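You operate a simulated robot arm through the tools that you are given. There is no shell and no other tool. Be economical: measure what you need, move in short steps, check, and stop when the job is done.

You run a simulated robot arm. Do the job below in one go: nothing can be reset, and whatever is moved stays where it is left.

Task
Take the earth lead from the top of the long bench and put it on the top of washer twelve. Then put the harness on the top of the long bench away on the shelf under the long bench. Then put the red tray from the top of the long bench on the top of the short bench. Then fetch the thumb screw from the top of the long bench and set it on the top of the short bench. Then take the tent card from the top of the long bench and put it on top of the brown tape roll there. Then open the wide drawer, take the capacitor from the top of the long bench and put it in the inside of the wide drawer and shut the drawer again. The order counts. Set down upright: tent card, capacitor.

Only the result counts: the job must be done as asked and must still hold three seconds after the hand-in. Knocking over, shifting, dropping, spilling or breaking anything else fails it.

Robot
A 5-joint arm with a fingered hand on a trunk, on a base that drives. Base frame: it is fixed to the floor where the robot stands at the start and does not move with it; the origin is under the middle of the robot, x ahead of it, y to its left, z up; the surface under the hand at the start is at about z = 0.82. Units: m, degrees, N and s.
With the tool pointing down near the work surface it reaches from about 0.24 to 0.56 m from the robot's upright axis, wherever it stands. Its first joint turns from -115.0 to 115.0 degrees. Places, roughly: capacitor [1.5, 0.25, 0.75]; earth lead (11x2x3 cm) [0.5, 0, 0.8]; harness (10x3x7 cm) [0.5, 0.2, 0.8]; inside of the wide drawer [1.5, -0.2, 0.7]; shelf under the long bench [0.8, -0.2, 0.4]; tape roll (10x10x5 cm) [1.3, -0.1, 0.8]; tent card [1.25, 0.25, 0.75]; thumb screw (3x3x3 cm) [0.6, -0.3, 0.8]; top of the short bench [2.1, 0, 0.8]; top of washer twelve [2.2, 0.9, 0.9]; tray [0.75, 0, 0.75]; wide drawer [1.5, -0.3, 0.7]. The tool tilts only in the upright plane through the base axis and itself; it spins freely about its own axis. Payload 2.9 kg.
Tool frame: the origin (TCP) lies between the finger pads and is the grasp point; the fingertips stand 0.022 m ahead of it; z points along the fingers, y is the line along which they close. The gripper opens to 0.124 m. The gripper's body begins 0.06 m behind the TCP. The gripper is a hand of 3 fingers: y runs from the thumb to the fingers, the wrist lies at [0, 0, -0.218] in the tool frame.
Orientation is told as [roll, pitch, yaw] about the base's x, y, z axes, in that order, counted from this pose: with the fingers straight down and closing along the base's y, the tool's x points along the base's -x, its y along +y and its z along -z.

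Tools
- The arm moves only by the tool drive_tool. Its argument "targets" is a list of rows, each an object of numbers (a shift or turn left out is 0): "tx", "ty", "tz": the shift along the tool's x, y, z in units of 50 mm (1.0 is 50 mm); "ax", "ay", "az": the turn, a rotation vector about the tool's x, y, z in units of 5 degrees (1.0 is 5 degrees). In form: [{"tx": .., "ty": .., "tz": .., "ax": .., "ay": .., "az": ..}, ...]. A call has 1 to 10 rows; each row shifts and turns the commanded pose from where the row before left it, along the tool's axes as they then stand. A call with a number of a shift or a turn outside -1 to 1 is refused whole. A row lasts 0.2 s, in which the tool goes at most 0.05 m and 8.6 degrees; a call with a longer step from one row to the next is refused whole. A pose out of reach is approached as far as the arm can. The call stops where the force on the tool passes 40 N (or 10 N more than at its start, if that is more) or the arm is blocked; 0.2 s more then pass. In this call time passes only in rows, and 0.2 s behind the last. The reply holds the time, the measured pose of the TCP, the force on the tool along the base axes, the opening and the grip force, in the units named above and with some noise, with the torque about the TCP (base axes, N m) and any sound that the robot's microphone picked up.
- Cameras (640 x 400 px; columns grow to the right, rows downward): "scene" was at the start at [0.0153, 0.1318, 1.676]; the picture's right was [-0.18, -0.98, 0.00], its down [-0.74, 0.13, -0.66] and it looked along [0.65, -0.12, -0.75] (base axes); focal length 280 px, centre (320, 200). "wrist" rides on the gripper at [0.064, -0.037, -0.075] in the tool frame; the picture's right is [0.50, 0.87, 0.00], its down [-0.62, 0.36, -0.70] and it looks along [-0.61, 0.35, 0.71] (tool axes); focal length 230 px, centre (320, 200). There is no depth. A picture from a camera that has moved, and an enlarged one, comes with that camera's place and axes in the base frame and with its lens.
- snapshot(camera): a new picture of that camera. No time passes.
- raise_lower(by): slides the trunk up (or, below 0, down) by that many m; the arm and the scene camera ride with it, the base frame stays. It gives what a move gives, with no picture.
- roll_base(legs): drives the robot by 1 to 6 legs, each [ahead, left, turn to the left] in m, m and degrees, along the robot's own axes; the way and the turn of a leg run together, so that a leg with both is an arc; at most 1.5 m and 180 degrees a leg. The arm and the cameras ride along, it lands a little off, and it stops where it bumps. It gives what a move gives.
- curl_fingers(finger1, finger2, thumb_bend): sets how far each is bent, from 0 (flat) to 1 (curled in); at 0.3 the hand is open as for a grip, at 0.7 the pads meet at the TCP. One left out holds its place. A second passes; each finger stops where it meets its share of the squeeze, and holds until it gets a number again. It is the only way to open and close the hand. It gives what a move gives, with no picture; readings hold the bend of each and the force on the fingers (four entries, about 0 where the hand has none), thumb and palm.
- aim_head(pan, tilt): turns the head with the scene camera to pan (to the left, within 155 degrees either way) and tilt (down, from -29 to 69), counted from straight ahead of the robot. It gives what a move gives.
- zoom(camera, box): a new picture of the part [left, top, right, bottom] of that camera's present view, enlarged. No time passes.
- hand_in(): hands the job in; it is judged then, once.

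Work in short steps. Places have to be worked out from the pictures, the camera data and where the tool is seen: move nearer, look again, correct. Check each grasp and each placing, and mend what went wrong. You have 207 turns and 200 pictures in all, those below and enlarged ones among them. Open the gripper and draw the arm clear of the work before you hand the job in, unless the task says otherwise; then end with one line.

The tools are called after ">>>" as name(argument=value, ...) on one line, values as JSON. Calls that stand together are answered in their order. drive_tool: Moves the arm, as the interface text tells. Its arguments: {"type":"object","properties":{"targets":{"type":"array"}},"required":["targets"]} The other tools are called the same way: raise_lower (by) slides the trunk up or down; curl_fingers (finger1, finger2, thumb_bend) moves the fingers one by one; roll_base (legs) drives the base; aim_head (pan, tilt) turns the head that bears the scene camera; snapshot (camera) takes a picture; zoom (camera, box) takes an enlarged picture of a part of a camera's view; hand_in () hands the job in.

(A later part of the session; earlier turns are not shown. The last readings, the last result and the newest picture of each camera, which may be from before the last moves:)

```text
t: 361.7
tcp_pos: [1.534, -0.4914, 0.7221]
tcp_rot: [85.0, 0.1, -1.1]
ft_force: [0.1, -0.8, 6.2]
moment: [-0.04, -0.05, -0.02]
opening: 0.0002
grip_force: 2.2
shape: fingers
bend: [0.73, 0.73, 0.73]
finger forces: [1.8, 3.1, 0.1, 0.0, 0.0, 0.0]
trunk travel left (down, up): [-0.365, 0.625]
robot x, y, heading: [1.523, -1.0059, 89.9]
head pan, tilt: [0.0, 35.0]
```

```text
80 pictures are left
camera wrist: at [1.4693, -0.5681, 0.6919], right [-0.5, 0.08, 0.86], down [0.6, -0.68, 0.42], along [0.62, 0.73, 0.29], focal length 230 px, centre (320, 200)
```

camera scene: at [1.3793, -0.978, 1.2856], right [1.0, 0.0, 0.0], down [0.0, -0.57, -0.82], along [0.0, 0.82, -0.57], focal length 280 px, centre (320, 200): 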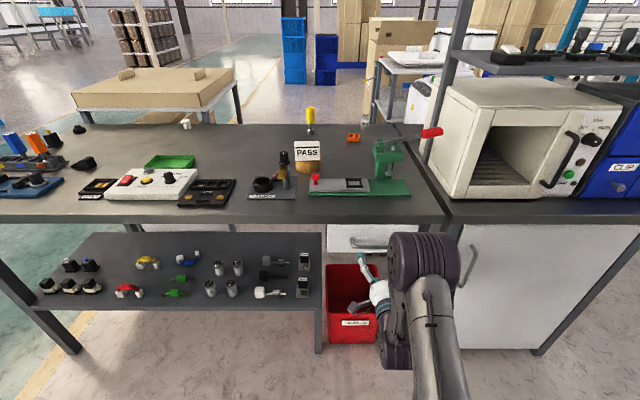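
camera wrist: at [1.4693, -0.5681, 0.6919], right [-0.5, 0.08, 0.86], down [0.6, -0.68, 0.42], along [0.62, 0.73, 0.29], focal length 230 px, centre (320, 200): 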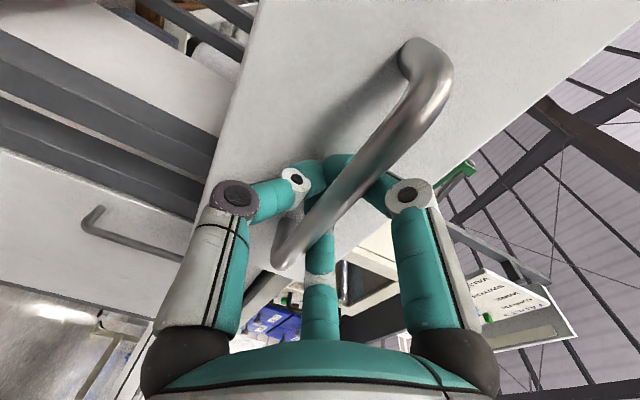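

The hooked fingers draw the drawer along. I pull a further 16 cm.

>>> roll_base(legs=[[-0.16, 0, 0]])

>>> snapshot(camera="scene")

```text
t: 363.1
tcp_pos: [1.5367, -0.6524, 0.723]
tcp_rot: [84.9, -0.1, -1.2]
ft_force: [0.6, -0.6, 1.0]
moment: [-0.01, 0.03, 0.03]
opening: 0.0003
grip_force: 0.5
shape: fingers
bend: [0.73, 0.73, 0.73]
finger forces: [0.4, 0.9, 0.1, 0.0, 0.1, 0.0]
trunk travel left (down, up): [-0.365, 0.625]
robot x, y, heading: [1.5272, -1.1653, 90.0]
head pan, tilt: [0.0, 35.0]
```

```text
79 pictures are left
camera scene: at [1.3795, -1.1401, 1.2856], right [1.0, 0.0, 0.0], down [0.0, -0.57, -0.82], along [0.0, 0.82, -0.57], focal length 280 px, centre (320, 200)
```

scene: 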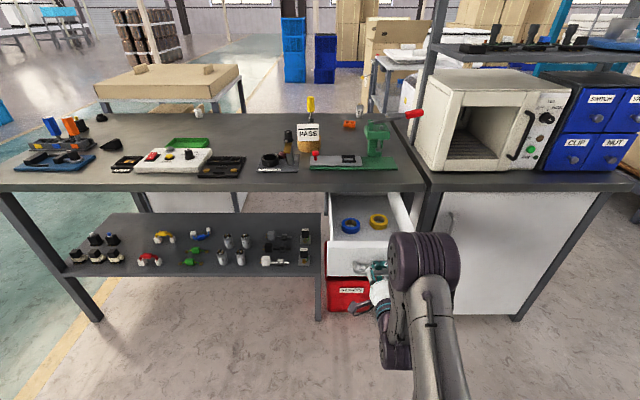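

The drawer is open and holds two small rings. I zoom in on its inside.

>>> zoom(camera="scene", box=[310, 180, 440, 290])

```text
3.64 times, centred on (375, 235) of scene
camera zoom: at [1.3795, -1.1401, 1.2856], right [1.0, 0.0, 0.0], down [0.0, -0.57, -0.82], along [0.0, 0.82, -0.57], focal length 1017 px, centre (120, 73)
```

zoom: 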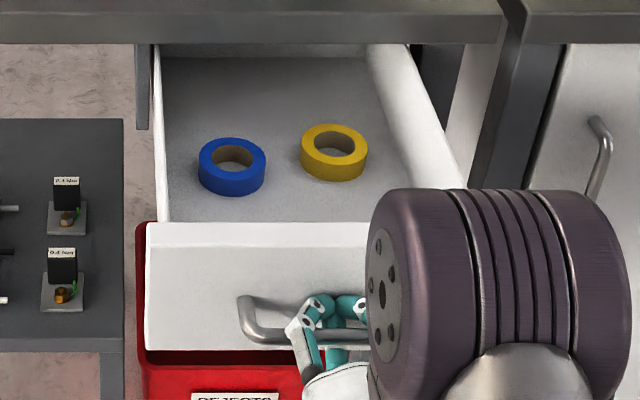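

There is free floor in front of the rings, around (1.525, -0.54). I release the handle, back off and stand the tool upright.

>>> curl_fingers(finger1=0.36, finger2=0.36, thumb_bend=0.36)

>>> roll_base(legs=[[-0.2, 0, 0]])

>>> drive_tool(targets=[{"ax": 1}, {"ax": 1}, {"ax": 1}, {"ax": 1}, {"ax": 1}, {"ax": 1}, {"ax": 1}, {"ax": 1}, {"ax": 1}])

>>> drive_tool(targets=[{"ax": 1}, {"ax": 1}, {"ax": 1}, {"ax": 1}, {"ax": 1}, {"ax": 1}, {"ax": 1}, {"ax": 1}])

>>> raise_lower(by=0.4)

>>> snapshot(camera="scene")

```text
t: 364.1
tcp_pos: [1.5362, -0.6522, 0.7212]
tcp_rot: [85.0, 0.0, -1.2]
ft_force: [-0.6, 1.1, 1.1]
moment: [0.03, -0.01, 0.02]
opening: 0.0873
grip_force: 0.2
shape: fingers
bend: [0.36, 0.36, 0.36]
finger forces: [0.1, 0.0, 0.1, 0.1, 0.1, 0.0]
trunk travel left (down, up): [-0.365, 0.625]
robot x, y, heading: [1.5288, -1.1704, 90.2]
head pan, tilt: [0.0, 35.0]
```

```text
t: 365.7
tcp_pos: [1.5367, -0.8552, 0.7218]
tcp_rot: [85.0, 0.0, -1.2]
ft_force: [1.3, -0.1, -0.4]
moment: [0.02, -0.03, -0.01]
opening: 0.0878
grip_force: 0.0
shape: fingers
bend: [0.36, 0.36, 0.36]
finger forces: [0.0, 0.0, 0.1, 0.0, 0.0, 0.1]
trunk travel left (down, up): [-0.365, 0.625]
robot x, y, heading: [1.528, -1.3725, 90.0]
head pan, tilt: [0.0, 35.0]
```

```text
t: 367.7
tcp_pos: [1.5354, -0.8544, 0.7223]
tcp_rot: [40.0, 0.0, -1.2]
ft_force: [0.3, 0.1, -0.2]
moment: [-0.01, 0.01, 0.0]
opening: 0.0878
grip_force: 0.1
shape: fingers
bend: [0.36, 0.36, 0.36]
finger forces: [0.1, 0.0, 0.0, 0.0, 0.0, 0.0]
trunk travel left (down, up): [-0.365, 0.625]
robot x, y, heading: [1.5263, -1.3667, 89.8]
head pan, tilt: [0.0, 35.0]
```

```text
t: 369.5
tcp_pos: [1.5361, -0.8542, 0.7215]
tcp_rot: [-0.1, 0.0, -1.2]
ft_force: [0.7, 0.2, -0.1]
moment: [-0.01, -0.01, 0.02]
opening: 0.0877
grip_force: 0.1
shape: fingers
bend: [0.36, 0.36, 0.36]
finger forces: [0.0, 0.0, 0.0, 0.0, 0.1, 0.0]
trunk travel left (down, up): [-0.365, 0.625]
robot x, y, heading: [1.5258, -1.3713, 89.9]
head pan, tilt: [0.0, 35.0]
```

```text
t: 373.4
tcp_pos: [1.5363, -0.8545, 1.1222]
tcp_rot: [0.0, 0.1, -1.2]
ft_force: [1.3, -0.7, 0.1]
moment: [0.0, 0.0, 0.0]
opening: 0.0877
grip_force: 0.0
shape: fingers
bend: [0.36, 0.36, 0.36]
finger forces: [0.0, 0.0, 0.1, 0.0, 0.0, 0.0]
trunk travel left (down, up): [-0.765, 0.225]
robot x, y, heading: [1.5268, -1.3667, 90.0]
head pan, tilt: [0.0, 35.0]
```

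```text
77 pictures are left
camera scene: at [1.3794, -1.3428, 1.6856], right [1.0, 0.0, 0.0], down [0.0, -0.57, -0.82], along [0.0, 0.82, -0.57], focal length 280 px, centre (320, 200)
```

scene: 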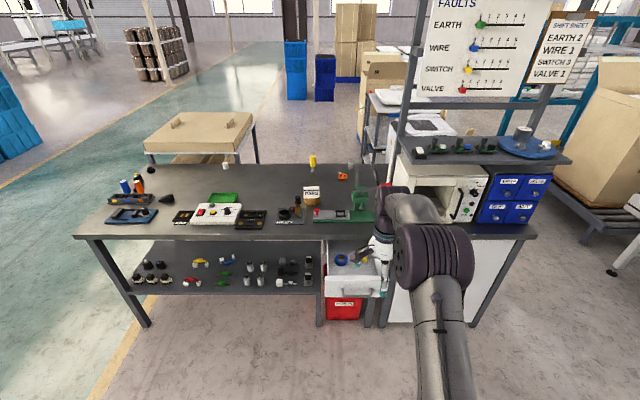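

The drawer stays open. I go round to the left aisle for the capacitor, which is at about (1.578, 0.23).

>>> roll_base(legs=[[0, 1.5, 0], [0, 0.36, 0], [1.5, 0, 0], [1.25, 0, 0], [0, -1.5, 0], [0, -0.31, 0]])

>>> roll_base(legs=[[0, 0, 180]])

```text
t: 404.4
tcp_pos: [1.5389, 1.9413, 1.1222]
tcp_rot: [0.1, 0.1, -0.4]
ft_force: [0.5, 0.1, -0.3]
moment: [-0.02, 0.01, 0.0]
opening: 0.0876
grip_force: 0.2
shape: fingers
bend: [0.36, 0.36, 0.36]
finger forces: [0.0, 0.1, 0.0, 0.0, 0.0, 0.0]
trunk travel left (down, up): [-0.765, 0.225]
robot x, y, heading: [1.5369, 1.4241, 90.7]
head pan, tilt: [0.0, 35.0]
```

```text
t: 412.2
tcp_pos: [1.5402, 0.9064, 1.1229]
tcp_rot: [0.0, 0.0, -179.8]
ft_force: [1.0, 0.2, 0.3]
moment: [-0.03, -0.02, 0.01]
opening: 0.0876
grip_force: 0.0
shape: fingers
bend: [0.36, 0.36, 0.36]
finger forces: [0.0, 0.0, 0.0, 0.0, 0.1, 0.1]
trunk travel left (down, up): [-0.765, 0.225]
robot x, y, heading: [1.5327, 1.4217, -88.5]
head pan, tilt: [0.0, 35.0]
```

>>> roll_base(legs=[[0.69, -0.071, 0]])

>>> aim_head(pan=5, tilt=52)

>>> snapshot(camera="scene")

>>> snapshot(camera="wrist")

```text
t: 416.0
tcp_pos: [1.4736, 0.2249, 1.1215]
tcp_rot: [0.0, 0.0, 179.4]
ft_force: [-0.6, 0.3, -0.5]
moment: [0.0, 0.04, 0.01]
opening: 0.0875
grip_force: 0.0
shape: fingers
bend: [0.36, 0.36, 0.36]
finger forces: [0.0, 0.0, 0.0, 0.0, 0.0, 0.0]
trunk travel left (down, up): [-0.765, 0.225]
robot x, y, heading: [1.4778, 0.7377, -89.1]
head pan, tilt: [0.0, 35.0]
```

```text
t: 416.8
tcp_pos: [1.4722, 0.2246, 1.122]
tcp_rot: [0.0, 0.0, 179.4]
ft_force: [-0.5, 0.2, 0.2]
moment: [0.0, 0.01, 0.01]
opening: 0.0879
grip_force: 0.2
shape: fingers
bend: [0.36, 0.36, 0.36]
finger forces: [0.0, 0.0, 0.0, 0.0, 0.0, 0.0]
trunk travel left (down, up): [-0.765, 0.225]
robot x, y, heading: [1.4782, 0.7404, -89.4]
head pan, tilt: [5.0, 52.0]
```

```text
76 pictures are left
camera scene: at [1.6262, 0.7293, 1.6613], right [-1.0, -0.1, 0.0], down [-0.08, 0.78, -0.62], along [0.06, -0.61, -0.79], focal length 280 px, centre (320, 200)
```

scene: 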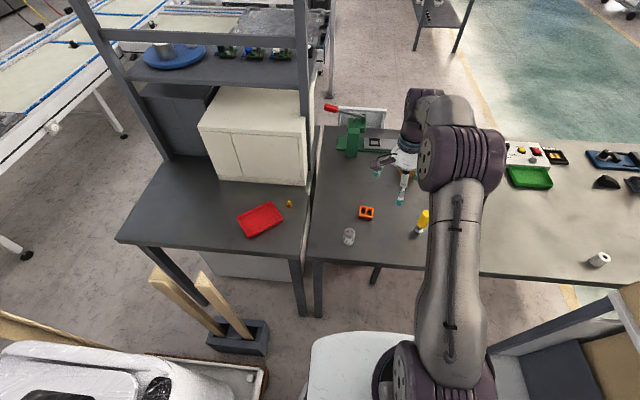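

```text
75 pictures are left
camera wrist: at [1.5376, 0.2606, 1.1969], right [0.49, -0.87, 0.0], down [-0.62, -0.35, 0.7], along [-0.61, -0.34, -0.71], focal length 230 px, centre (320, 200)
```

wrist: 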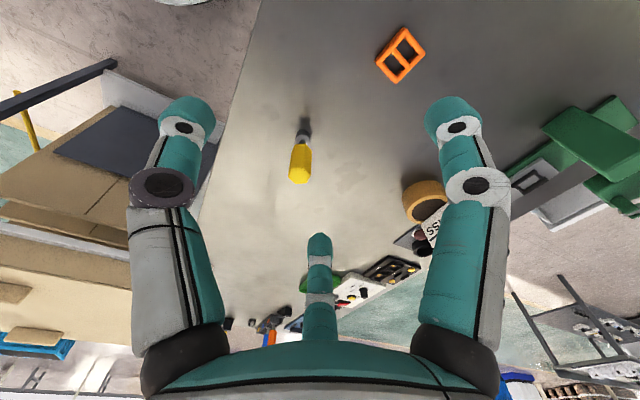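

>>> zoom(camera="scene", box=[310, 190, 390, 260])

```text
5.71 times, centred on (350, 225) of scene
camera zoom: at [1.6262, 0.7293, 1.6613], right [-1.0, -0.1, 0.0], down [-0.08, 0.78, -0.62], along [0.06, -0.61, -0.79], focal length 1598 px, centre (149, 57)
```

zoom: 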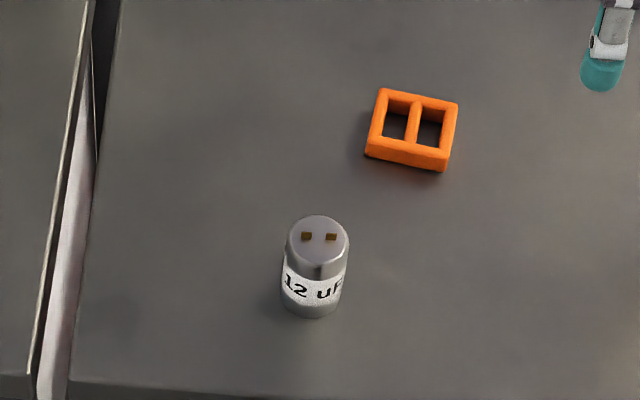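

The capacitor ("12 uF") is at (1.576, 0.245), about 3.5 cm across and 6 cm tall. I move over it with the hand part-open and go down to 0.94.

>>> curl_fingers(finger1=0.45, finger2=0.45, thumb_bend=0.45)

>>> drive_tool(targets=[{"tx": 0.7, "ty": -0.14}, {"tx": 0.7, "ty": -0.14}, {"tx": 0.68, "ty": -0.15}, {"tz": 0.9}, {"tz": 0.9}, {"tz": 0.9}, {"tz": 0.9}])

>>> snapshot(camera="wrist")

>>> zoom(camera="scene", box=[310, 190, 390, 260])

```text
t: 417.8
tcp_pos: [1.4724, 0.2239, 1.1224]
tcp_rot: [0.1, 0.1, 179.4]
ft_force: [0.3, -0.4, 0.3]
moment: [0.05, -0.01, -0.01]
opening: 0.0639
grip_force: 0.0
shape: fingers
bend: [0.45, 0.45, 0.45]
finger forces: [0.0, 0.0, 0.0, 0.1, 0.0, 0.0]
trunk travel left (down, up): [-0.765, 0.225]
robot x, y, heading: [1.4789, 0.7425, -89.1]
head pan, tilt: [5.0, 52.0]
```

```text
t: 419.4
tcp_pos: [1.5764, 0.2394, 0.9405]
tcp_rot: [0.0, -0.1, 179.4]
ft_force: [0.9, -0.6, 0.2]
moment: [0.01, -0.02, -0.04]
opening: 0.0641
grip_force: 0.1
shape: fingers
bend: [0.45, 0.45, 0.45]
finger forces: [0.1, 0.0, 0.1, 0.1, 0.1, 0.0]
trunk travel left (down, up): [-0.765, 0.225]
robot x, y, heading: [1.4768, 0.7388, -89.4]
head pan, tilt: [5.0, 52.0]
```

```text
73 pictures are left
camera wrist: at [1.6415, 0.2762, 1.0168], right [0.49, -0.87, 0.0], down [-0.62, -0.35, 0.7], along [-0.61, -0.34, -0.71], focal length 230 px, centre (320, 200)
```

wrist: 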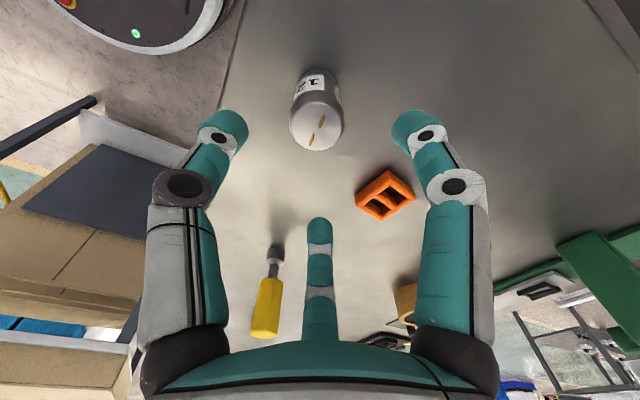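

```text
5.71 times, centred on (350, 225) of scene
camera zoom: at [1.6264, 0.7279, 1.6612], right [-1.0, -0.1, 0.0], down [-0.08, 0.78, -0.61], along [0.06, -0.61, -0.79], focal length 1598 px, centre (149, 57)
```

zoom: 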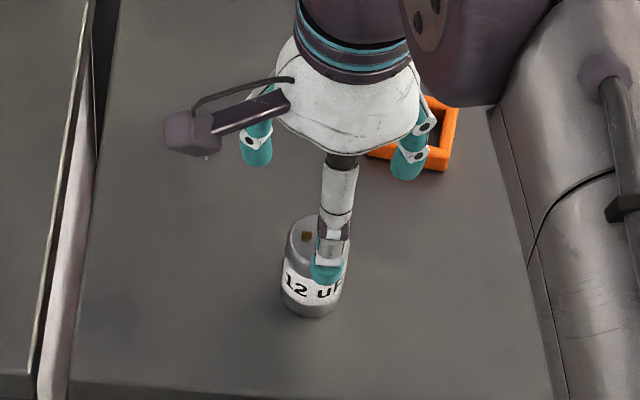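

The wrist view puts the capacitor's top at (1.579, 0.245). I trim, go down to 0.863 and close.

>>> drive_tool(targets=[{"tx": 0.04, "ty": -0.11, "tz": 0.4}, {"tz": 0.6}, {"tz": 0.55}])

>>> curl_fingers(finger1=0.72, finger2=0.72, thumb_bend=0.72)

>>> snapshot(camera="wrist")

```text
t: 420.2
tcp_pos: [1.5801, 0.2474, 0.8634]
tcp_rot: [-0.1, 0.0, 179.5]
ft_force: [0.5, -1.0, 0.2]
moment: [0.01, 0.0, 0.0]
opening: 0.0635
grip_force: 0.1
shape: fingers
bend: [0.45, 0.45, 0.45]
finger forces: [0.0, 0.0, 0.0, 0.0, 0.0, 0.0]
trunk travel left (down, up): [-0.765, 0.225]
robot x, y, heading: [1.4751, 0.7404, -89.5]
head pan, tilt: [5.0, 52.0]
```

```text
t: 421.2
tcp_pos: [1.5799, 0.249, 0.8642]
tcp_rot: [0.0, 0.0, 179.4]
ft_force: [0.1, -0.3, 0.4]
moment: [0.0, 0.0, 0.01]
opening: 0.0214
grip_force: 13.3
shape: fingers
bend: [0.59, 0.59, 0.64]
finger forces: [8.1, 8.6, 0.0, 0.0, 9.8, 0.1]
trunk travel left (down, up): [-0.765, 0.225]
robot x, y, heading: [1.4755, 0.7389, -89.4]
head pan, tilt: [5.0, 52.0]
```

```text
71 pictures are left
camera wrist: at [1.6447, 0.2847, 0.9385], right [0.49, -0.87, 0.0], down [-0.62, -0.35, 0.7], along [-0.61, -0.34, -0.71], focal length 230 px, centre (320, 200)
```

wrist: 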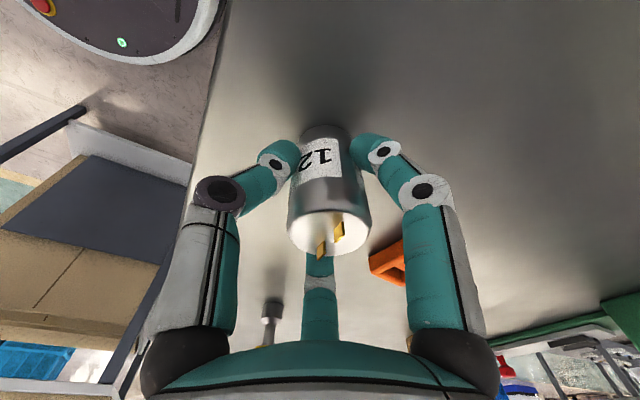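

The capacitor is firmly held. I lift it and drive round to the right side.

>>> drive_tool(targets=[{"tz": -0.4}, {"tz": -0.9}, {"tz": -0.9}, {"tz": -0.9}, {"tz": -0.9}, {"tz": -0.9}])

>>> roll_base(legs=[[-0.64, 0, 0], [0, -1.5, 0], [0, -0.35, 0], [1.5, 0, 0], [1.25, 0, 0], [0, 1.5, 0]])

>>> roll_base(legs=[[0, 0.36, 0], [0, 0, -180]])

>>> aim_head(pan=0, tilt=48)

>>> snapshot(camera="scene")

```text
t: 422.6
tcp_pos: [1.5805, 0.2501, 1.1108]
tcp_rot: [0.0, 0.0, 179.5]
ft_force: [-0.5, -0.5, -0.7]
moment: [0.03, -0.03, -0.04]
opening: 0.0211
grip_force: 13.2
shape: fingers
bend: [0.59, 0.58, 0.64]
finger forces: [8.0, 8.8, 0.0, 0.1, 9.5, 0.0]
trunk travel left (down, up): [-0.765, 0.225]
robot x, y, heading: [1.4739, 0.7403, -89.5]
head pan, tilt: [5.0, 52.0]
```

```text
t: 455.3
tcp_pos: [1.2162, -1.9006, 1.1091]
tcp_rot: [0.0, 0.0, 178.2]
ft_force: [-0.7, -0.5, -1.2]
moment: [-0.03, 0.02, -0.02]
opening: 0.0209
grip_force: 13.4
shape: fingers
bend: [0.59, 0.58, 0.64]
finger forces: [8.1, 9.0, 0.0, 0.0, 9.4, 0.0]
trunk travel left (down, up): [-0.765, 0.225]
robot x, y, heading: [1.1198, -1.4039, -90.7]
head pan, tilt: [5.0, 52.0]
```

```text
t: 465.0
tcp_pos: [1.3994, -0.9106, 1.1098]
tcp_rot: [0.0, 0.0, -3.7]
ft_force: [0.0, 0.7, -0.5]
moment: [0.0, -0.03, -0.03]
opening: 0.0201
grip_force: 13.3
shape: fingers
bend: [0.59, 0.58, 0.65]
finger forces: [9.4, 8.5, 0.0, 0.0, 8.7, 0.0]
trunk travel left (down, up): [-0.765, 0.225]
robot x, y, heading: [1.4745, -1.4098, 87.5]
head pan, tilt: [5.0, 52.0]
```

```text
t: 465.6
tcp_pos: [1.3994, -0.9116, 1.1096]
tcp_rot: [0.0, -0.1, -3.7]
ft_force: [1.2, -0.2, -0.1]
moment: [0.02, 0.03, 0.0]
opening: 0.0203
grip_force: 13.2
shape: fingers
bend: [0.59, 0.58, 0.65]
finger forces: [9.5, 8.7, 0.1, 0.0, 8.6, 0.0]
trunk travel left (down, up): [-0.765, 0.225]
robot x, y, heading: [1.4744, -1.4115, 87.5]
head pan, tilt: [0.0, 48.0]
```

```text
70 pictures are left
camera scene: at [1.3307, -1.3827, 1.6666], right [1.0, -0.04, 0.0], down [-0.03, -0.74, -0.67], along [0.03, 0.67, -0.74], focal length 280 px, centre (320, 200)
```

scene: 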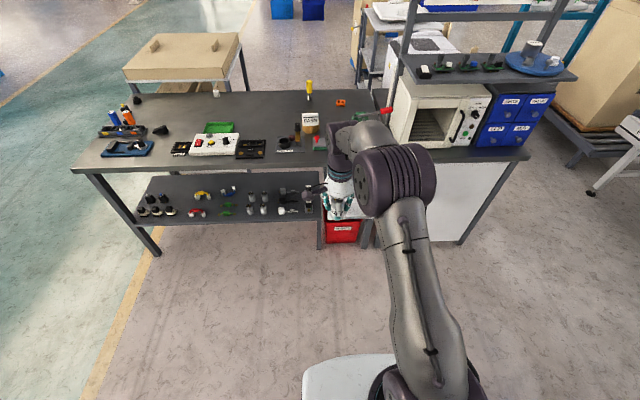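

I move so that the hand comes above the open drawer.

>>> roll_base(legs=[[0.36, -0.11, 0]])

>>> aim_head(pan=0, tilt=58)

>>> snapshot(camera="scene")

>>> snapshot(camera="wrist")

```text
t: 468.1
tcp_pos: [1.5209, -0.5496, 1.1094]
tcp_rot: [0.1, 0.0, -3.4]
ft_force: [-1.2, 0.2, -1.0]
moment: [-0.01, -0.03, 0.0]
opening: 0.0203
grip_force: 13.0
shape: fingers
bend: [0.59, 0.58, 0.65]
finger forces: [9.4, 8.6, 0.0, 0.0, 8.7, 0.0]
trunk travel left (down, up): [-0.765, 0.225]
robot x, y, heading: [1.602, -1.0482, 87.8]
head pan, tilt: [0.0, 48.0]
```

```text
t: 468.8
tcp_pos: [1.5208, -0.5507, 1.1107]
tcp_rot: [0.0, 0.1, -3.3]
ft_force: [0.0, -0.2, -0.5]
moment: [0.02, -0.01, 0.0]
opening: 0.0201
grip_force: 13.4
shape: fingers
bend: [0.59, 0.58, 0.65]
finger forces: [9.4, 8.6, 0.0, 0.0, 8.6, 0.0]
trunk travel left (down, up): [-0.765, 0.225]
robot x, y, heading: [1.6021, -1.0513, 87.7]
head pan, tilt: [0.0, 58.0]
```

```text
69 pictures are left
camera scene: at [1.4544, -1.0322, 1.6537], right [1.0, -0.04, 0.0], down [-0.03, -0.85, -0.53], along [0.02, 0.53, -0.85], focal length 280 px, centre (320, 200)
```

scene: 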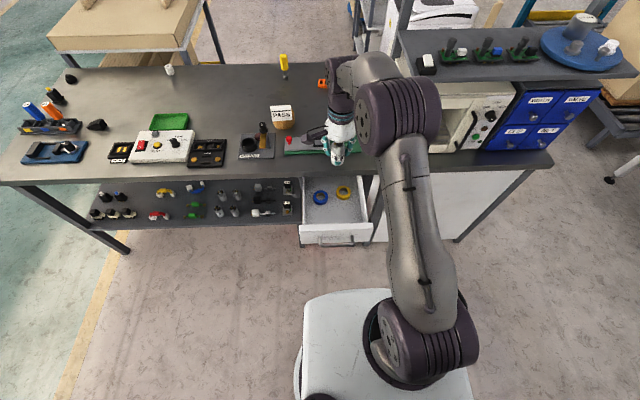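

```text
68 pictures are left
camera wrist: at [1.4555, -0.5834, 1.1844], right [-0.45, 0.89, 0.0], down [0.64, 0.32, 0.7], along [0.63, 0.31, -0.71], focal length 230 px, centre (320, 200)
```

wrist: 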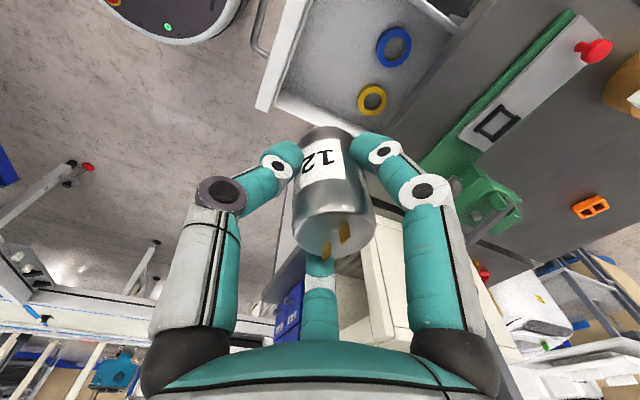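

Enlarged view of the drawer inside.

>>> zoom(camera="scene", box=[280, 160, 400, 260])

```text
4.00 times, centred on (340, 210) of scene
camera zoom: at [1.4544, -1.0322, 1.6537], right [1.0, -0.04, 0.0], down [-0.03, -0.85, -0.53], along [0.02, 0.53, -0.85], focal length 1119 px, centre (240, 160)
```

zoom: 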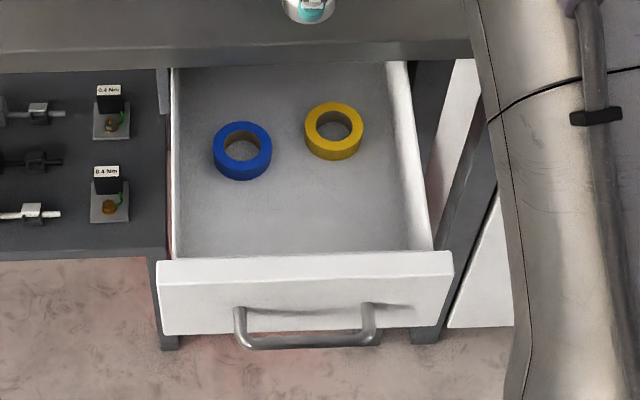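

There is free floor at x 1.42–1.63, y -0.585 to -0.455. I centre at (1.523, -0.515) and lower the trunk 0.3 m.

>>> drive_tool(targets=[{"ty": 0.36}, {"ty": 0.36}])

>>> raise_lower(by=-0.3)

>>> zoom(camera="scene", box=[280, 140, 440, 280])

>>> snapshot(camera="wrist")

```text
t: 469.4
tcp_pos: [1.5239, -0.513, 1.1084]
tcp_rot: [-0.1, 0.0, -3.4]
ft_force: [-0.4, -0.1, -1.3]
moment: [0.0, 0.04, -0.04]
opening: 0.0202
grip_force: 13.2
shape: fingers
bend: [0.59, 0.58, 0.65]
finger forces: [9.3, 8.7, 0.0, 0.1, 8.6, 0.0]
trunk travel left (down, up): [-0.765, 0.225]
robot x, y, heading: [1.596, -1.0455, 87.9]
head pan, tilt: [0.0, 58.0]
```

```text
t: 472.4
tcp_pos: [1.5243, -0.5133, 0.8106]
tcp_rot: [0.0, 0.0, -3.4]
ft_force: [0.1, -0.3, -0.6]
moment: [0.0, -0.01, 0.03]
opening: 0.0201
grip_force: 14.0
shape: fingers
bend: [0.59, 0.58, 0.65]
finger forces: [9.3, 8.6, 0.0, 0.0, 8.6, 0.0]
trunk travel left (down, up): [-0.465, 0.525]
robot x, y, heading: [1.5981, -1.0475, 87.8]
head pan, tilt: [0.0, 58.0]
```

```text
2.86 times, centred on (360, 210) of scene
camera zoom: at [1.4544, -1.0324, 1.3537], right [1.0, -0.04, 0.0], down [-0.03, -0.85, -0.53], along [0.02, 0.53, -0.85], focal length 799 px, centre (206, 171)
```

zoom: 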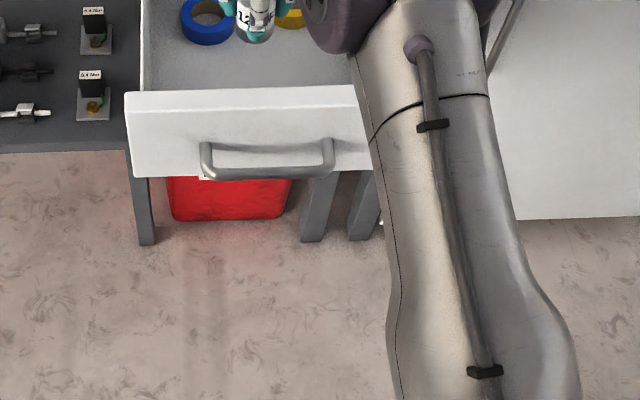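

```text
65 pictures are left
camera wrist: at [1.458, -0.5469, 0.8842], right [-0.45, 0.89, 0.0], down [0.64, 0.32, 0.7], along [0.63, 0.31, -0.71], focal length 230 px, centre (320, 200)
```

wrist: 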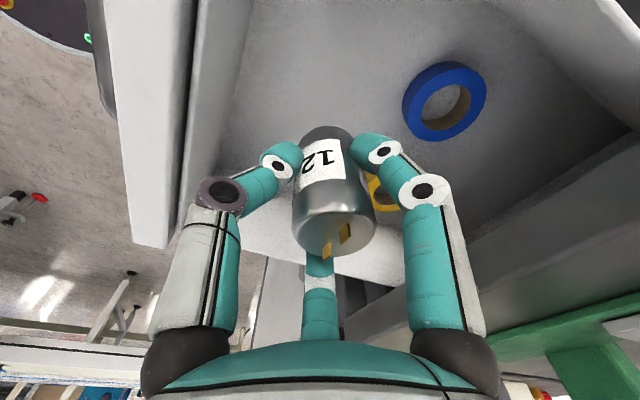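

The capacitor is over free drawer floor. I lower by 5 cm, then creep.

>>> drive_tool(targets=[{"tz": 0.5}, {"tz": 0.5}])

>>> drive_tool(targets=[{"tz": 0.15}, {"tz": 0.15}])

>>> snapshot(camera="wrist")

```text
t: 473.0
tcp_pos: [1.5249, -0.5136, 0.7584]
tcp_rot: [0.0, 0.0, -3.4]
ft_force: [-0.3, 0.3, -0.2]
moment: [0.0, -0.02, -0.03]
opening: 0.0201
grip_force: 13.5
shape: fingers
bend: [0.59, 0.58, 0.65]
finger forces: [9.2, 8.8, 0.0, 0.0, 8.5, 0.1]
trunk travel left (down, up): [-0.465, 0.525]
robot x, y, heading: [1.6025, -1.0476, 87.8]
head pan, tilt: [0.0, 58.0]
```

```text
t: 473.6
tcp_pos: [1.5239, -0.514, 0.7434]
tcp_rot: [0.1, 0.0, -3.5]
ft_force: [0.2, 0.7, -0.7]
moment: [0.02, -0.02, 0.0]
opening: 0.0199
grip_force: 12.9
shape: fingers
bend: [0.59, 0.58, 0.65]
finger forces: [9.2, 8.8, 0.0, 0.0, 8.6, 0.0]
trunk travel left (down, up): [-0.465, 0.525]
robot x, y, heading: [1.5998, -1.0453, 87.8]
head pan, tilt: [0.0, 58.0]
```

```text
64 pictures are left
camera wrist: at [1.4579, -0.5464, 0.8186], right [-0.45, 0.89, 0.0], down [0.64, 0.32, 0.7], along [0.63, 0.31, -0.71], focal length 230 px, centre (320, 200)
```

wrist: 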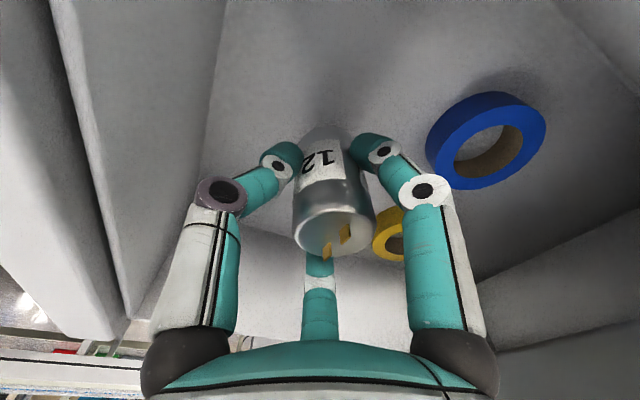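

The shadow is closing in, so it is nearly down. I creep in small steps.

>>> drive_tool(targets=[{"tz": 0.1}])

>>> drive_tool(targets=[{"tz": 0.07}])

```text
t: 474.0
tcp_pos: [1.524, -0.5138, 0.7386]
tcp_rot: [0.0, 0.1, -3.4]
ft_force: [0.0, -0.7, -1.5]
moment: [0.0, 0.0, 0.01]
opening: 0.0199
grip_force: 13.3
shape: fingers
bend: [0.59, 0.58, 0.65]
finger forces: [9.0, 8.8, 0.1, 0.0, 8.6, 0.1]
trunk travel left (down, up): [-0.465, 0.525]
robot x, y, heading: [1.6027, -1.0526, 87.7]
head pan, tilt: [0.0, 58.0]
```

```text
t: 474.4
tcp_pos: [1.5232, -0.5131, 0.7349]
tcp_rot: [0.0, 0.1, -3.4]
ft_force: [-0.9, -0.7, -0.8]
moment: [-0.03, -0.03, 0.0]
opening: 0.0202
grip_force: 13.1
shape: fingers
bend: [0.59, 0.58, 0.65]
finger forces: [9.1, 8.9, 0.0, 0.1, 8.6, 0.0]
trunk travel left (down, up): [-0.465, 0.525]
robot x, y, heading: [1.6009, -1.0482, 87.8]
head pan, tilt: [0.0, 58.0]
```

>>> drive_tool(targets=[{"tz": 0.07}])

>>> snapshot(camera="wrist")

```text
t: 474.8
tcp_pos: [1.5242, -0.5149, 0.7318]
tcp_rot: [0.0, 0.0, -3.4]
ft_force: [0.2, -0.3, -0.6]
moment: [-0.01, 0.02, 0.01]
opening: 0.0203
grip_force: 13.1
shape: fingers
bend: [0.59, 0.58, 0.65]
finger forces: [9.1, 8.8, 0.0, 0.0, 8.6, 0.0]
trunk travel left (down, up): [-0.465, 0.525]
robot x, y, heading: [1.6018, -1.0442, 87.8]
head pan, tilt: [0.0, 58.0]
```

```text
63 pictures are left
camera wrist: at [1.4579, -0.5462, 0.8068], right [-0.45, 0.89, 0.0], down [0.64, 0.32, 0.7], along [0.63, 0.31, -0.71], focal length 230 px, centre (320, 200)
```

wrist: 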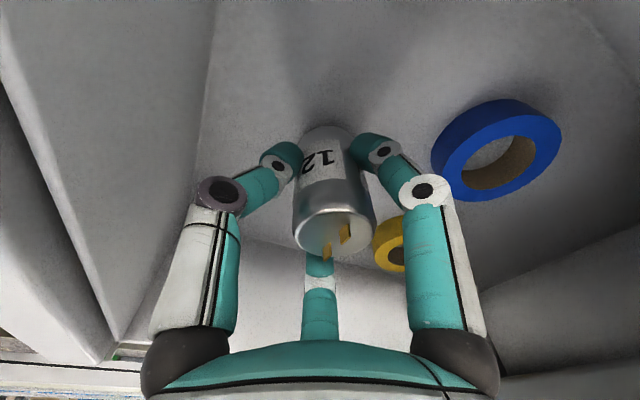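

>>> drive_tool(targets=[{"tz": 0.07}])

>>> drive_tool(targets=[{"tz": 0.07}])

```text
t: 475.2
tcp_pos: [1.5235, -0.5131, 0.7268]
tcp_rot: [0.0, 0.0, -3.3]
ft_force: [-0.5, -0.6, -0.1]
moment: [-0.02, -0.02, 0.0]
opening: 0.0202
grip_force: 13.5
shape: fingers
bend: [0.59, 0.58, 0.65]
finger forces: [9.1, 8.8, 0.0, 0.0, 8.6, 0.0]
trunk travel left (down, up): [-0.465, 0.525]
robot x, y, heading: [1.5956, -1.049, 87.7]
head pan, tilt: [0.0, 58.0]
```

```text
t: 475.6
tcp_pos: [1.5237, -0.5141, 0.7243]
tcp_rot: [0.0, 0.0, -3.4]
ft_force: [-0.4, 0.0, -0.1]
moment: [0.04, -0.03, 0.01]
opening: 0.02
grip_force: 13.1
shape: fingers
bend: [0.59, 0.58, 0.65]
finger forces: [9.0, 8.8, 0.0, 0.1, 8.6, 0.1]
trunk travel left (down, up): [-0.465, 0.525]
robot x, y, heading: [1.6046, -1.0492, 87.8]
head pan, tilt: [0.0, 58.0]
```

>>> drive_tool(targets=[{"tz": 0.06}])

>>> drive_tool(targets=[{"tz": 0.06}])

```text
t: 476.0
tcp_pos: [1.5239, -0.5146, 0.7225]
tcp_rot: [-0.1, 0.0, -3.5]
ft_force: [0.1, -0.6, 0.8]
moment: [0.01, 0.04, 0.03]
opening: 0.0203
grip_force: 13.5
shape: fingers
bend: [0.59, 0.58, 0.65]
finger forces: [9.1, 8.7, 0.1, 0.1, 8.7, 0.0]
trunk travel left (down, up): [-0.465, 0.525]
robot x, y, heading: [1.603, -1.0496, 87.9]
head pan, tilt: [0.0, 58.0]
```

```text
t: 476.4
tcp_pos: [1.5249, -0.5145, 0.7214]
tcp_rot: [0.2, 0.0, -3.4]
ft_force: [-0.6, 0.8, 10.6]
moment: [0.1, 0.01, -0.01]
opening: 0.0195
grip_force: 14.4
shape: fingers
bend: [0.59, 0.58, 0.66]
finger forces: [10.0, 9.5, 0.0, 0.0, 9.2, 0.1]
trunk travel left (down, up): [-0.465, 0.525]
robot x, y, heading: [1.6012, -1.0458, 87.7]
head pan, tilt: [0.0, 58.0]
```

Contact, at 10 N. I ease up a hair and open evenly to 0.47.

>>> drive_tool(targets=[{"tz": -0.03}])

>>> curl_fingers(finger1=0.47, finger2=0.47, thumb_bend=0.47)

>>> snapshot(camera="wrist")

```text
t: 476.8
tcp_pos: [1.5244, -0.5153, 0.7219]
tcp_rot: [0.0, -0.1, -3.4]
ft_force: [2.3, 0.3, 6.9]
moment: [0.09, -0.02, -0.02]
opening: 0.02
grip_force: 13.9
shape: fingers
bend: [0.59, 0.58, 0.65]
finger forces: [9.2, 9.6, 0.0, 0.0, 9.3, 0.0]
trunk travel left (down, up): [-0.465, 0.525]
robot x, y, heading: [1.5976, -1.0481, 87.8]
head pan, tilt: [0.0, 58.0]
```

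```text
t: 477.8
tcp_pos: [1.5246, -0.514, 0.7215]
tcp_rot: [0.0, -0.1, -3.4]
ft_force: [-0.2, -0.9, 0.2]
moment: [-0.01, 0.02, 0.0]
opening: 0.0573
grip_force: 0.0
shape: fingers
bend: [0.47, 0.47, 0.47]
finger forces: [0.0, 0.0, 0.1, 0.0, 0.0, 0.0]
trunk travel left (down, up): [-0.465, 0.525]
robot x, y, heading: [1.5993, -1.048, 87.5]
head pan, tilt: [0.0, 58.0]
```

```text
62 pictures are left
camera wrist: at [1.4579, -0.5472, 0.7958], right [-0.45, 0.89, 0.0], down [0.64, 0.32, 0.7], along [0.63, 0.31, -0.71], focal length 230 px, centre (320, 200)
```

wrist: 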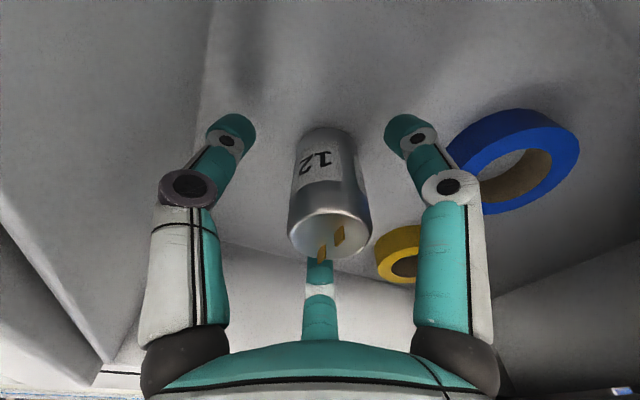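

The capacitor stands upright and free in the drawer. I rise straight out and back off to shut the drawer.

>>> drive_tool(targets=[{"tz": -0.4}, {"tz": -0.8}, {"tz": -0.9}, {"tz": -0.9}, {"tz": -0.9}])

>>> roll_base(legs=[[-0.34, 0, 2.3]])

>>> raise_lower(by=-0.1)

>>> zoom(camera="scene", box=[250, 60, 410, 180])

```text
t: 479.0
tcp_pos: [1.5236, -0.5137, 0.9136]
tcp_rot: [-0.2, 0.0, -3.4]
ft_force: [-0.1, 0.6, 0.4]
moment: [0.03, 0.01, 0.06]
opening: 0.058
grip_force: 0.0
shape: fingers
bend: [0.47, 0.47, 0.47]
finger forces: [0.0, 0.0, 0.0, 0.1, 0.1, 0.0]
trunk travel left (down, up): [-0.465, 0.525]
robot x, y, heading: [1.6016, -1.0497, 87.8]
head pan, tilt: [0.0, 58.0]
```

```text
t: 481.2
tcp_pos: [1.4958, -0.8528, 0.9149]
tcp_rot: [0.0, 0.1, -0.9]
ft_force: [-0.2, -0.1, -0.7]
moment: [0.02, 0.01, 0.01]
opening: 0.0579
grip_force: 0.0
shape: fingers
bend: [0.47, 0.47, 0.47]
finger forces: [0.0, 0.1, 0.0, 0.1, 0.1, 0.0]
trunk travel left (down, up): [-0.465, 0.525]
robot x, y, heading: [1.5966, -1.3833, 90.3]
head pan, tilt: [0.0, 58.0]
```

```text
t: 482.5
tcp_pos: [1.4951, -0.8528, 0.8152]
tcp_rot: [0.0, 0.0, -1.0]
ft_force: [-0.3, 0.9, 0.6]
moment: [0.02, 0.03, 0.0]
opening: 0.0577
grip_force: 0.2
shape: fingers
bend: [0.47, 0.47, 0.47]
finger forces: [0.1, 0.1, 0.0, 0.1, 0.0, 0.0]
trunk travel left (down, up): [-0.365, 0.625]
robot x, y, heading: [1.5915, -1.3816, 90.1]
head pan, tilt: [0.0, 58.0]
```

```text
3.33 times, centred on (330, 120) of scene
camera zoom: at [1.448, -1.3736, 1.2537], right [1.0, 0.0, 0.0], down [0.0, -0.85, -0.53], along [0.0, 0.53, -0.85], focal length 932 px, centre (287, 467)
```

zoom: 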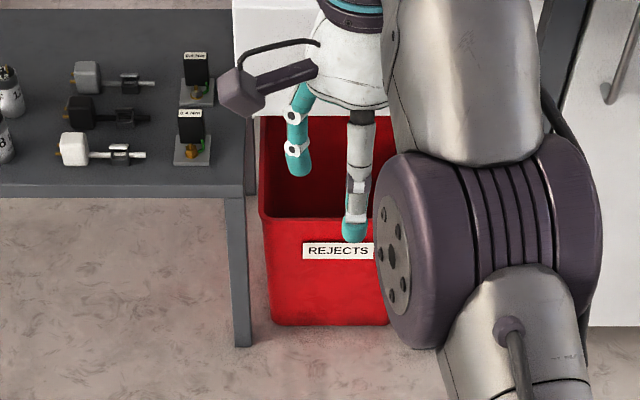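

I line the arm up with the robot's axis, lower it, and tilt the tool level again.

>>> drive_tool(targets=[{"tx": -0.96, "az": -0.2}, {"tx": -0.96, "ty": -0.2}, {"tz": 0.8}, {"tz": 0.8}, {"tz": 0.7}, {"ax": -1}, {"ax": -1}, {"ax": -1}, {"ax": -1}, {"ax": -1}])

>>> drive_tool(targets=[{"ax": -1}, {"ax": -1}, {"ax": -1}, {"ax": -1}, {"ax": -1}, {"ax": -1}, {"ax": -1}, {"ax": -1}, {"ax": -1}, {"ax": -1}])

>>> drive_tool(targets=[{"ax": -1}, {"ax": -1}])

```text
t: 484.7
tcp_pos: [1.594, -0.9025, 1.0272]
tcp_rot: [24.0, 0.0, -0.1]
ft_force: [0.3, -0.3, -0.1]
moment: [0.0, 0.01, 0.02]
opening: 0.0576
grip_force: 0.0
shape: fingers
bend: [0.47, 0.47, 0.47]
finger forces: [0.1, 0.0, 0.1, 0.0, 0.0, 0.0]
out of reach, approached as far as the arm can: row 1, 2, 3, 4, 5, 6, 7, 8, 9, 10
trunk travel left (down, up): [-0.365, 0.625]
robot x, y, heading: [1.596, -1.3842, 90.0]
head pan, tilt: [0.0, 58.0]
```

```text
t: 486.9
tcp_pos: [1.5955, -1.2082, 1.2754]
tcp_rot: [74.0, -0.1, 0.0]
ft_force: [0.0, 0.2, -0.6]
moment: [0.03, -0.02, 0.01]
opening: 0.0575
grip_force: 0.0
shape: fingers
bend: [0.47, 0.47, 0.47]
finger forces: [0.0, 0.0, 0.0, 0.1, 0.0, 0.1]
out of reach, approached as far as the arm can: row 1, 2, 3, 4, 5, 6, 7, 8, 9, 10
trunk travel left (down, up): [-0.365, 0.625]
robot x, y, heading: [1.5965, -1.385, 90.3]
head pan, tilt: [0.0, 58.0]
```

```text
t: 487.5
tcp_pos: [1.5945, -1.2579, 1.2858]
tcp_rot: [80.2, 0.0, 0.0]
ft_force: [0.4, -0.1, 0.5]
moment: [-0.01, 0.0, 0.03]
opening: 0.0578
grip_force: 0.1
shape: fingers
bend: [0.47, 0.47, 0.47]
finger forces: [0.0, 0.0, 0.0, 0.1, 0.0, 0.0]
out of reach, approached as far as the arm can: row 1, 2
trunk travel left (down, up): [-0.365, 0.625]
robot x, y, heading: [1.5932, -1.3829, 90.1]
head pan, tilt: [0.0, 58.0]
```

The arm lost the way to the pose and folded up. Nothing is near it, so I probe with a null step and look.

>>> drive_tool(targets=[{"tz": 0.01}])

>>> snapshot(camera="scene")

```text
t: 487.9
tcp_pos: [1.5953, -1.2592, 1.2862]
tcp_rot: [80.3, 0.0, -0.1]
ft_force: [0.1, -0.3, 0.2]
moment: [0.0, 0.0, 0.0]
opening: 0.0578
grip_force: 0.0
shape: fingers
bend: [0.47, 0.47, 0.47]
finger forces: [0.1, 0.1, 0.0, 0.1, 0.0, 0.0]
trunk travel left (down, up): [-0.365, 0.625]
robot x, y, heading: [1.5949, -1.3844, 90.0]
head pan, tilt: [0.0, 58.0]
```

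```text
60 pictures are left
camera scene: at [1.448, -1.3737, 1.2537], right [1.0, 0.0, 0.0], down [0.0, -0.85, -0.53], along [0.0, 0.53, -0.85], focal length 280 px, centre (320, 200)
```

scene: 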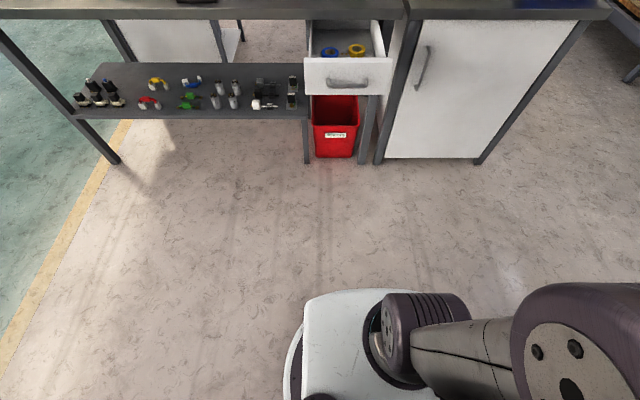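

The command has settled at the present pose and the drawer is as I left it. I bring the arm forward and down again in steps.

>>> drive_tool(targets=[{"tz": 0.9}, {"tz": 0.9}, {"tz": 0.9}, {"tz": 0.9}])

```text
t: 488.9
tcp_pos: [1.5947, -1.259, 1.2874]
tcp_rot: [80.3, 0.1, -0.1]
ft_force: [-0.3, -0.3, 0.3]
moment: [-0.03, 0.0, 0.0]
opening: 0.0574
grip_force: 0.1
shape: fingers
bend: [0.47, 0.47, 0.47]
finger forces: [0.1, 0.0, 0.1, 0.1, 0.0, 0.0]
out of reach, approached as far as the arm can: row 1, 2, 3, 4
trunk travel left (down, up): [-0.365, 0.625]
robot x, y, heading: [1.5935, -1.3825, 90.4]
head pan, tilt: [0.0, 58.0]
```

It will not go forward. I undo the tilt first.

>>> drive_tool(targets=[{"ax": 1}, {"ax": 1}, {"ax": 1}, {"ax": 1}, {"ax": 1}, {"ax": 1}, {"ax": 1}, {"ax": 1}])

```text
t: 490.7
tcp_pos: [1.5951, -1.2244, 1.2573]
tcp_rot: [68.1, 0.1, 0.0]
ft_force: [-0.2, 0.7, -0.1]
moment: [0.01, -0.04, 0.02]
opening: 0.058
grip_force: 0.0
shape: fingers
bend: [0.47, 0.47, 0.47]
finger forces: [0.0, 0.0, 0.0, 0.0, 0.0, 0.0]
out of reach, approached as far as the arm can: row 1, 2, 3, 4, 5, 6, 7, 8
trunk travel left (down, up): [-0.365, 0.625]
robot x, y, heading: [1.5978, -1.3838, 90.3]
head pan, tilt: [0.0, 58.0]
```

It is responding slowly. I try moving down along the tool's y, combined with untilting.

>>> drive_tool(targets=[{"ty": -0.9}, {"ty": -0.9}, {"ty": -0.9}, {"ty": -0.9}])

>>> aim_head(pan=-45, tilt=20)

>>> snapshot(camera="scene")

```text
t: 491.7
tcp_pos: [1.5949, -1.2258, 1.2562]
tcp_rot: [68.2, 0.1, 0.0]
ft_force: [-0.4, -0.1, -0.2]
moment: [0.0, -0.02, 0.02]
opening: 0.0577
grip_force: 0.1
shape: fingers
bend: [0.47, 0.47, 0.47]
finger forces: [0.0, 0.0, 0.1, 0.0, 0.1, 0.0]
out of reach, approached as far as the arm can: row 1, 2, 3, 4
trunk travel left (down, up): [-0.365, 0.625]
robot x, y, heading: [1.5926, -1.381, 90.4]
head pan, tilt: [0.0, 58.0]
```

```text
t: 492.8
tcp_pos: [1.5944, -1.2241, 1.2574]
tcp_rot: [68.4, -0.1, 0.1]
ft_force: [0.1, -0.3, -0.6]
moment: [0.01, -0.01, -0.02]
opening: 0.0577
grip_force: 0.1
shape: fingers
bend: [0.47, 0.47, 0.47]
finger forces: [0.0, 0.0, 0.0, 0.0, 0.0, 0.0]
trunk travel left (down, up): [-0.365, 0.625]
robot x, y, heading: [1.5932, -1.3819, 90.0]
head pan, tilt: [-45.0, 20.0]
```

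```text
59 pictures are left
camera scene: at [1.4946, -1.3658, 1.291], right [0.86, -0.52, 0.0], down [-0.27, -0.45, -0.85], along [0.44, 0.73, -0.52], focal length 280 px, centre (320, 200)
```

scene: 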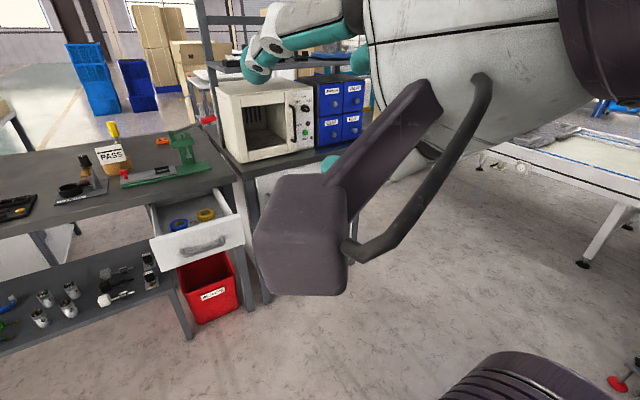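

The arm is stretched straight up with the wrist slightly behind the axis, but untilting does bring it forward. I continue that.

>>> drive_tool(targets=[{"ax": 1}, {"ax": 1}, {"ax": 1}, {"ax": 1}, {"ax": 1}, {"ax": 1}, {"ax": 1}, {"ax": 1}, {"ax": 1}, {"ax": 1}])

```text
t: 495.0
tcp_pos: [1.5951, -1.2246, 1.2568]
tcp_rot: [68.3, 0.1, 0.1]
ft_force: [0.4, -0.4, -0.6]
moment: [0.01, 0.02, -0.02]
opening: 0.0577
grip_force: 0.1
shape: fingers
bend: [0.47, 0.47, 0.47]
finger forces: [0.0, 0.0, 0.0, 0.1, 0.0, 0.0]
out of reach, approached as far as the arm can: row 1, 2, 3, 4, 5, 6, 7, 8, 9, 10
trunk travel left (down, up): [-0.365, 0.625]
robot x, y, heading: [1.5912, -1.3829, 89.8]
head pan, tilt: [-45.0, 20.0]
```

The commanded pose may have run ahead of the arm and be too high. I command forward and down in small rows and watch.

>>> drive_tool(targets=[{"tz": 0.65, "ty": 0.65}, {"tz": 0.65, "ty": 0.65}, {"tz": 0.65, "ty": 0.65}, {"tz": 0.65, "ty": 0.65}])

```text
t: 496.0
tcp_pos: [1.5951, -1.0637, 1.2629]
tcp_rot: [68.2, 0.0, 0.0]
ft_force: [0.3, 0.3, 0.2]
moment: [0.0, -0.01, 0.0]
opening: 0.0578
grip_force: 0.1
shape: fingers
bend: [0.47, 0.47, 0.47]
finger forces: [0.0, 0.0, 0.1, 0.0, 0.0, 0.0]
out of reach, approached as far as the arm can: row 1, 2, 3, 4
trunk travel left (down, up): [-0.365, 0.625]
robot x, y, heading: [1.5928, -1.385, 90.2]
head pan, tilt: [-45.0, 20.0]
```

It moves now. I go straight down.

>>> drive_tool(targets=[{"tz": 0.36, "ty": -0.9}, {"tz": 0.36, "ty": -0.9}, {"tz": 0.36, "ty": -0.9}, {"tz": 0.36, "ty": -0.9}])

```text
t: 497.0
tcp_pos: [1.5958, -0.9824, 1.15]
tcp_rot: [68.1, -0.1, -0.1]
ft_force: [-0.1, 0.4, 0.0]
moment: [-0.03, -0.04, 0.01]
opening: 0.058
grip_force: 0.1
shape: fingers
bend: [0.47, 0.47, 0.47]
finger forces: [0.0, 0.1, 0.0, 0.0, 0.1, 0.0]
out of reach, approached as far as the arm can: row 1, 2, 3, 4
trunk travel left (down, up): [-0.365, 0.625]
robot x, y, heading: [1.5982, -1.3845, 90.3]
head pan, tilt: [-45.0, 20.0]
```

Good, it is coming down. I continue toward (y -0.865, z 0.72).

>>> drive_tool(targets=[{"tz": 0.54, "ty": -0.71}, {"tz": 0.54, "ty": -0.71}, {"tz": 0.54, "ty": -0.71}, {"tz": 0.54, "ty": -0.71}, {"tz": 0.54, "ty": -0.71}, {"tz": 0.54, "ty": -0.71}, {"tz": 0.54, "ty": -0.71}, {"tz": 0.54, "ty": -0.71}, {"tz": 0.54, "ty": -0.71}])

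>>> aim_head(pan=0, tilt=40)

>>> snapshot(camera="scene")

```text
t: 499.0
tcp_pos: [1.5936, -0.8664, 0.7641]
tcp_rot: [68.2, 0.0, 0.0]
ft_force: [-1.1, 0.4, 0.5]
moment: [0.02, -0.01, 0.0]
opening: 0.0576
grip_force: 0.0
shape: fingers
bend: [0.47, 0.47, 0.47]
finger forces: [0.1, 0.1, 0.0, 0.0, 0.1, 0.0]
out of reach, approached as far as the arm can: row 1
trunk travel left (down, up): [-0.365, 0.625]
robot x, y, heading: [1.5933, -1.3807, 90.3]
head pan, tilt: [-45.0, 20.0]
```

```text
t: 500.1
tcp_pos: [1.5938, -0.8678, 0.7654]
tcp_rot: [68.1, 0.1, 0.1]
ft_force: [0.2, 0.0, 0.3]
moment: [-0.03, -0.01, -0.01]
opening: 0.0582
grip_force: 0.0
shape: fingers
bend: [0.47, 0.47, 0.47]
finger forces: [0.1, 0.1, 0.0, 0.0, 0.0, 0.1]
trunk travel left (down, up): [-0.365, 0.625]
robot x, y, heading: [1.5962, -1.3828, 90.4]
head pan, tilt: [0.0, 40.0]
```

```text
58 pictures are left
camera scene: at [1.448, -1.3575, 1.2781], right [1.0, 0.0, 0.0], down [0.0, -0.64, -0.77], along [0.0, 0.77, -0.64], focal length 280 px, centre (320, 200)
```

scene: 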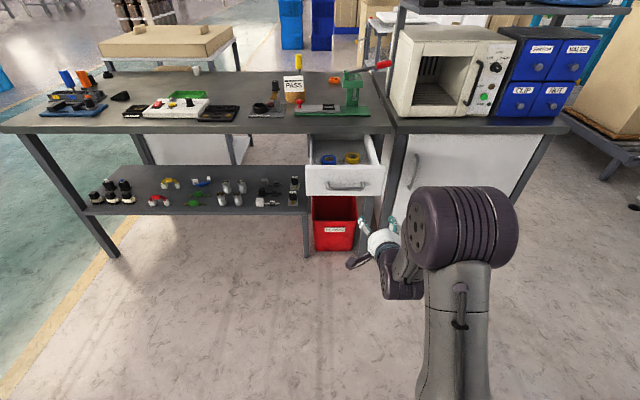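

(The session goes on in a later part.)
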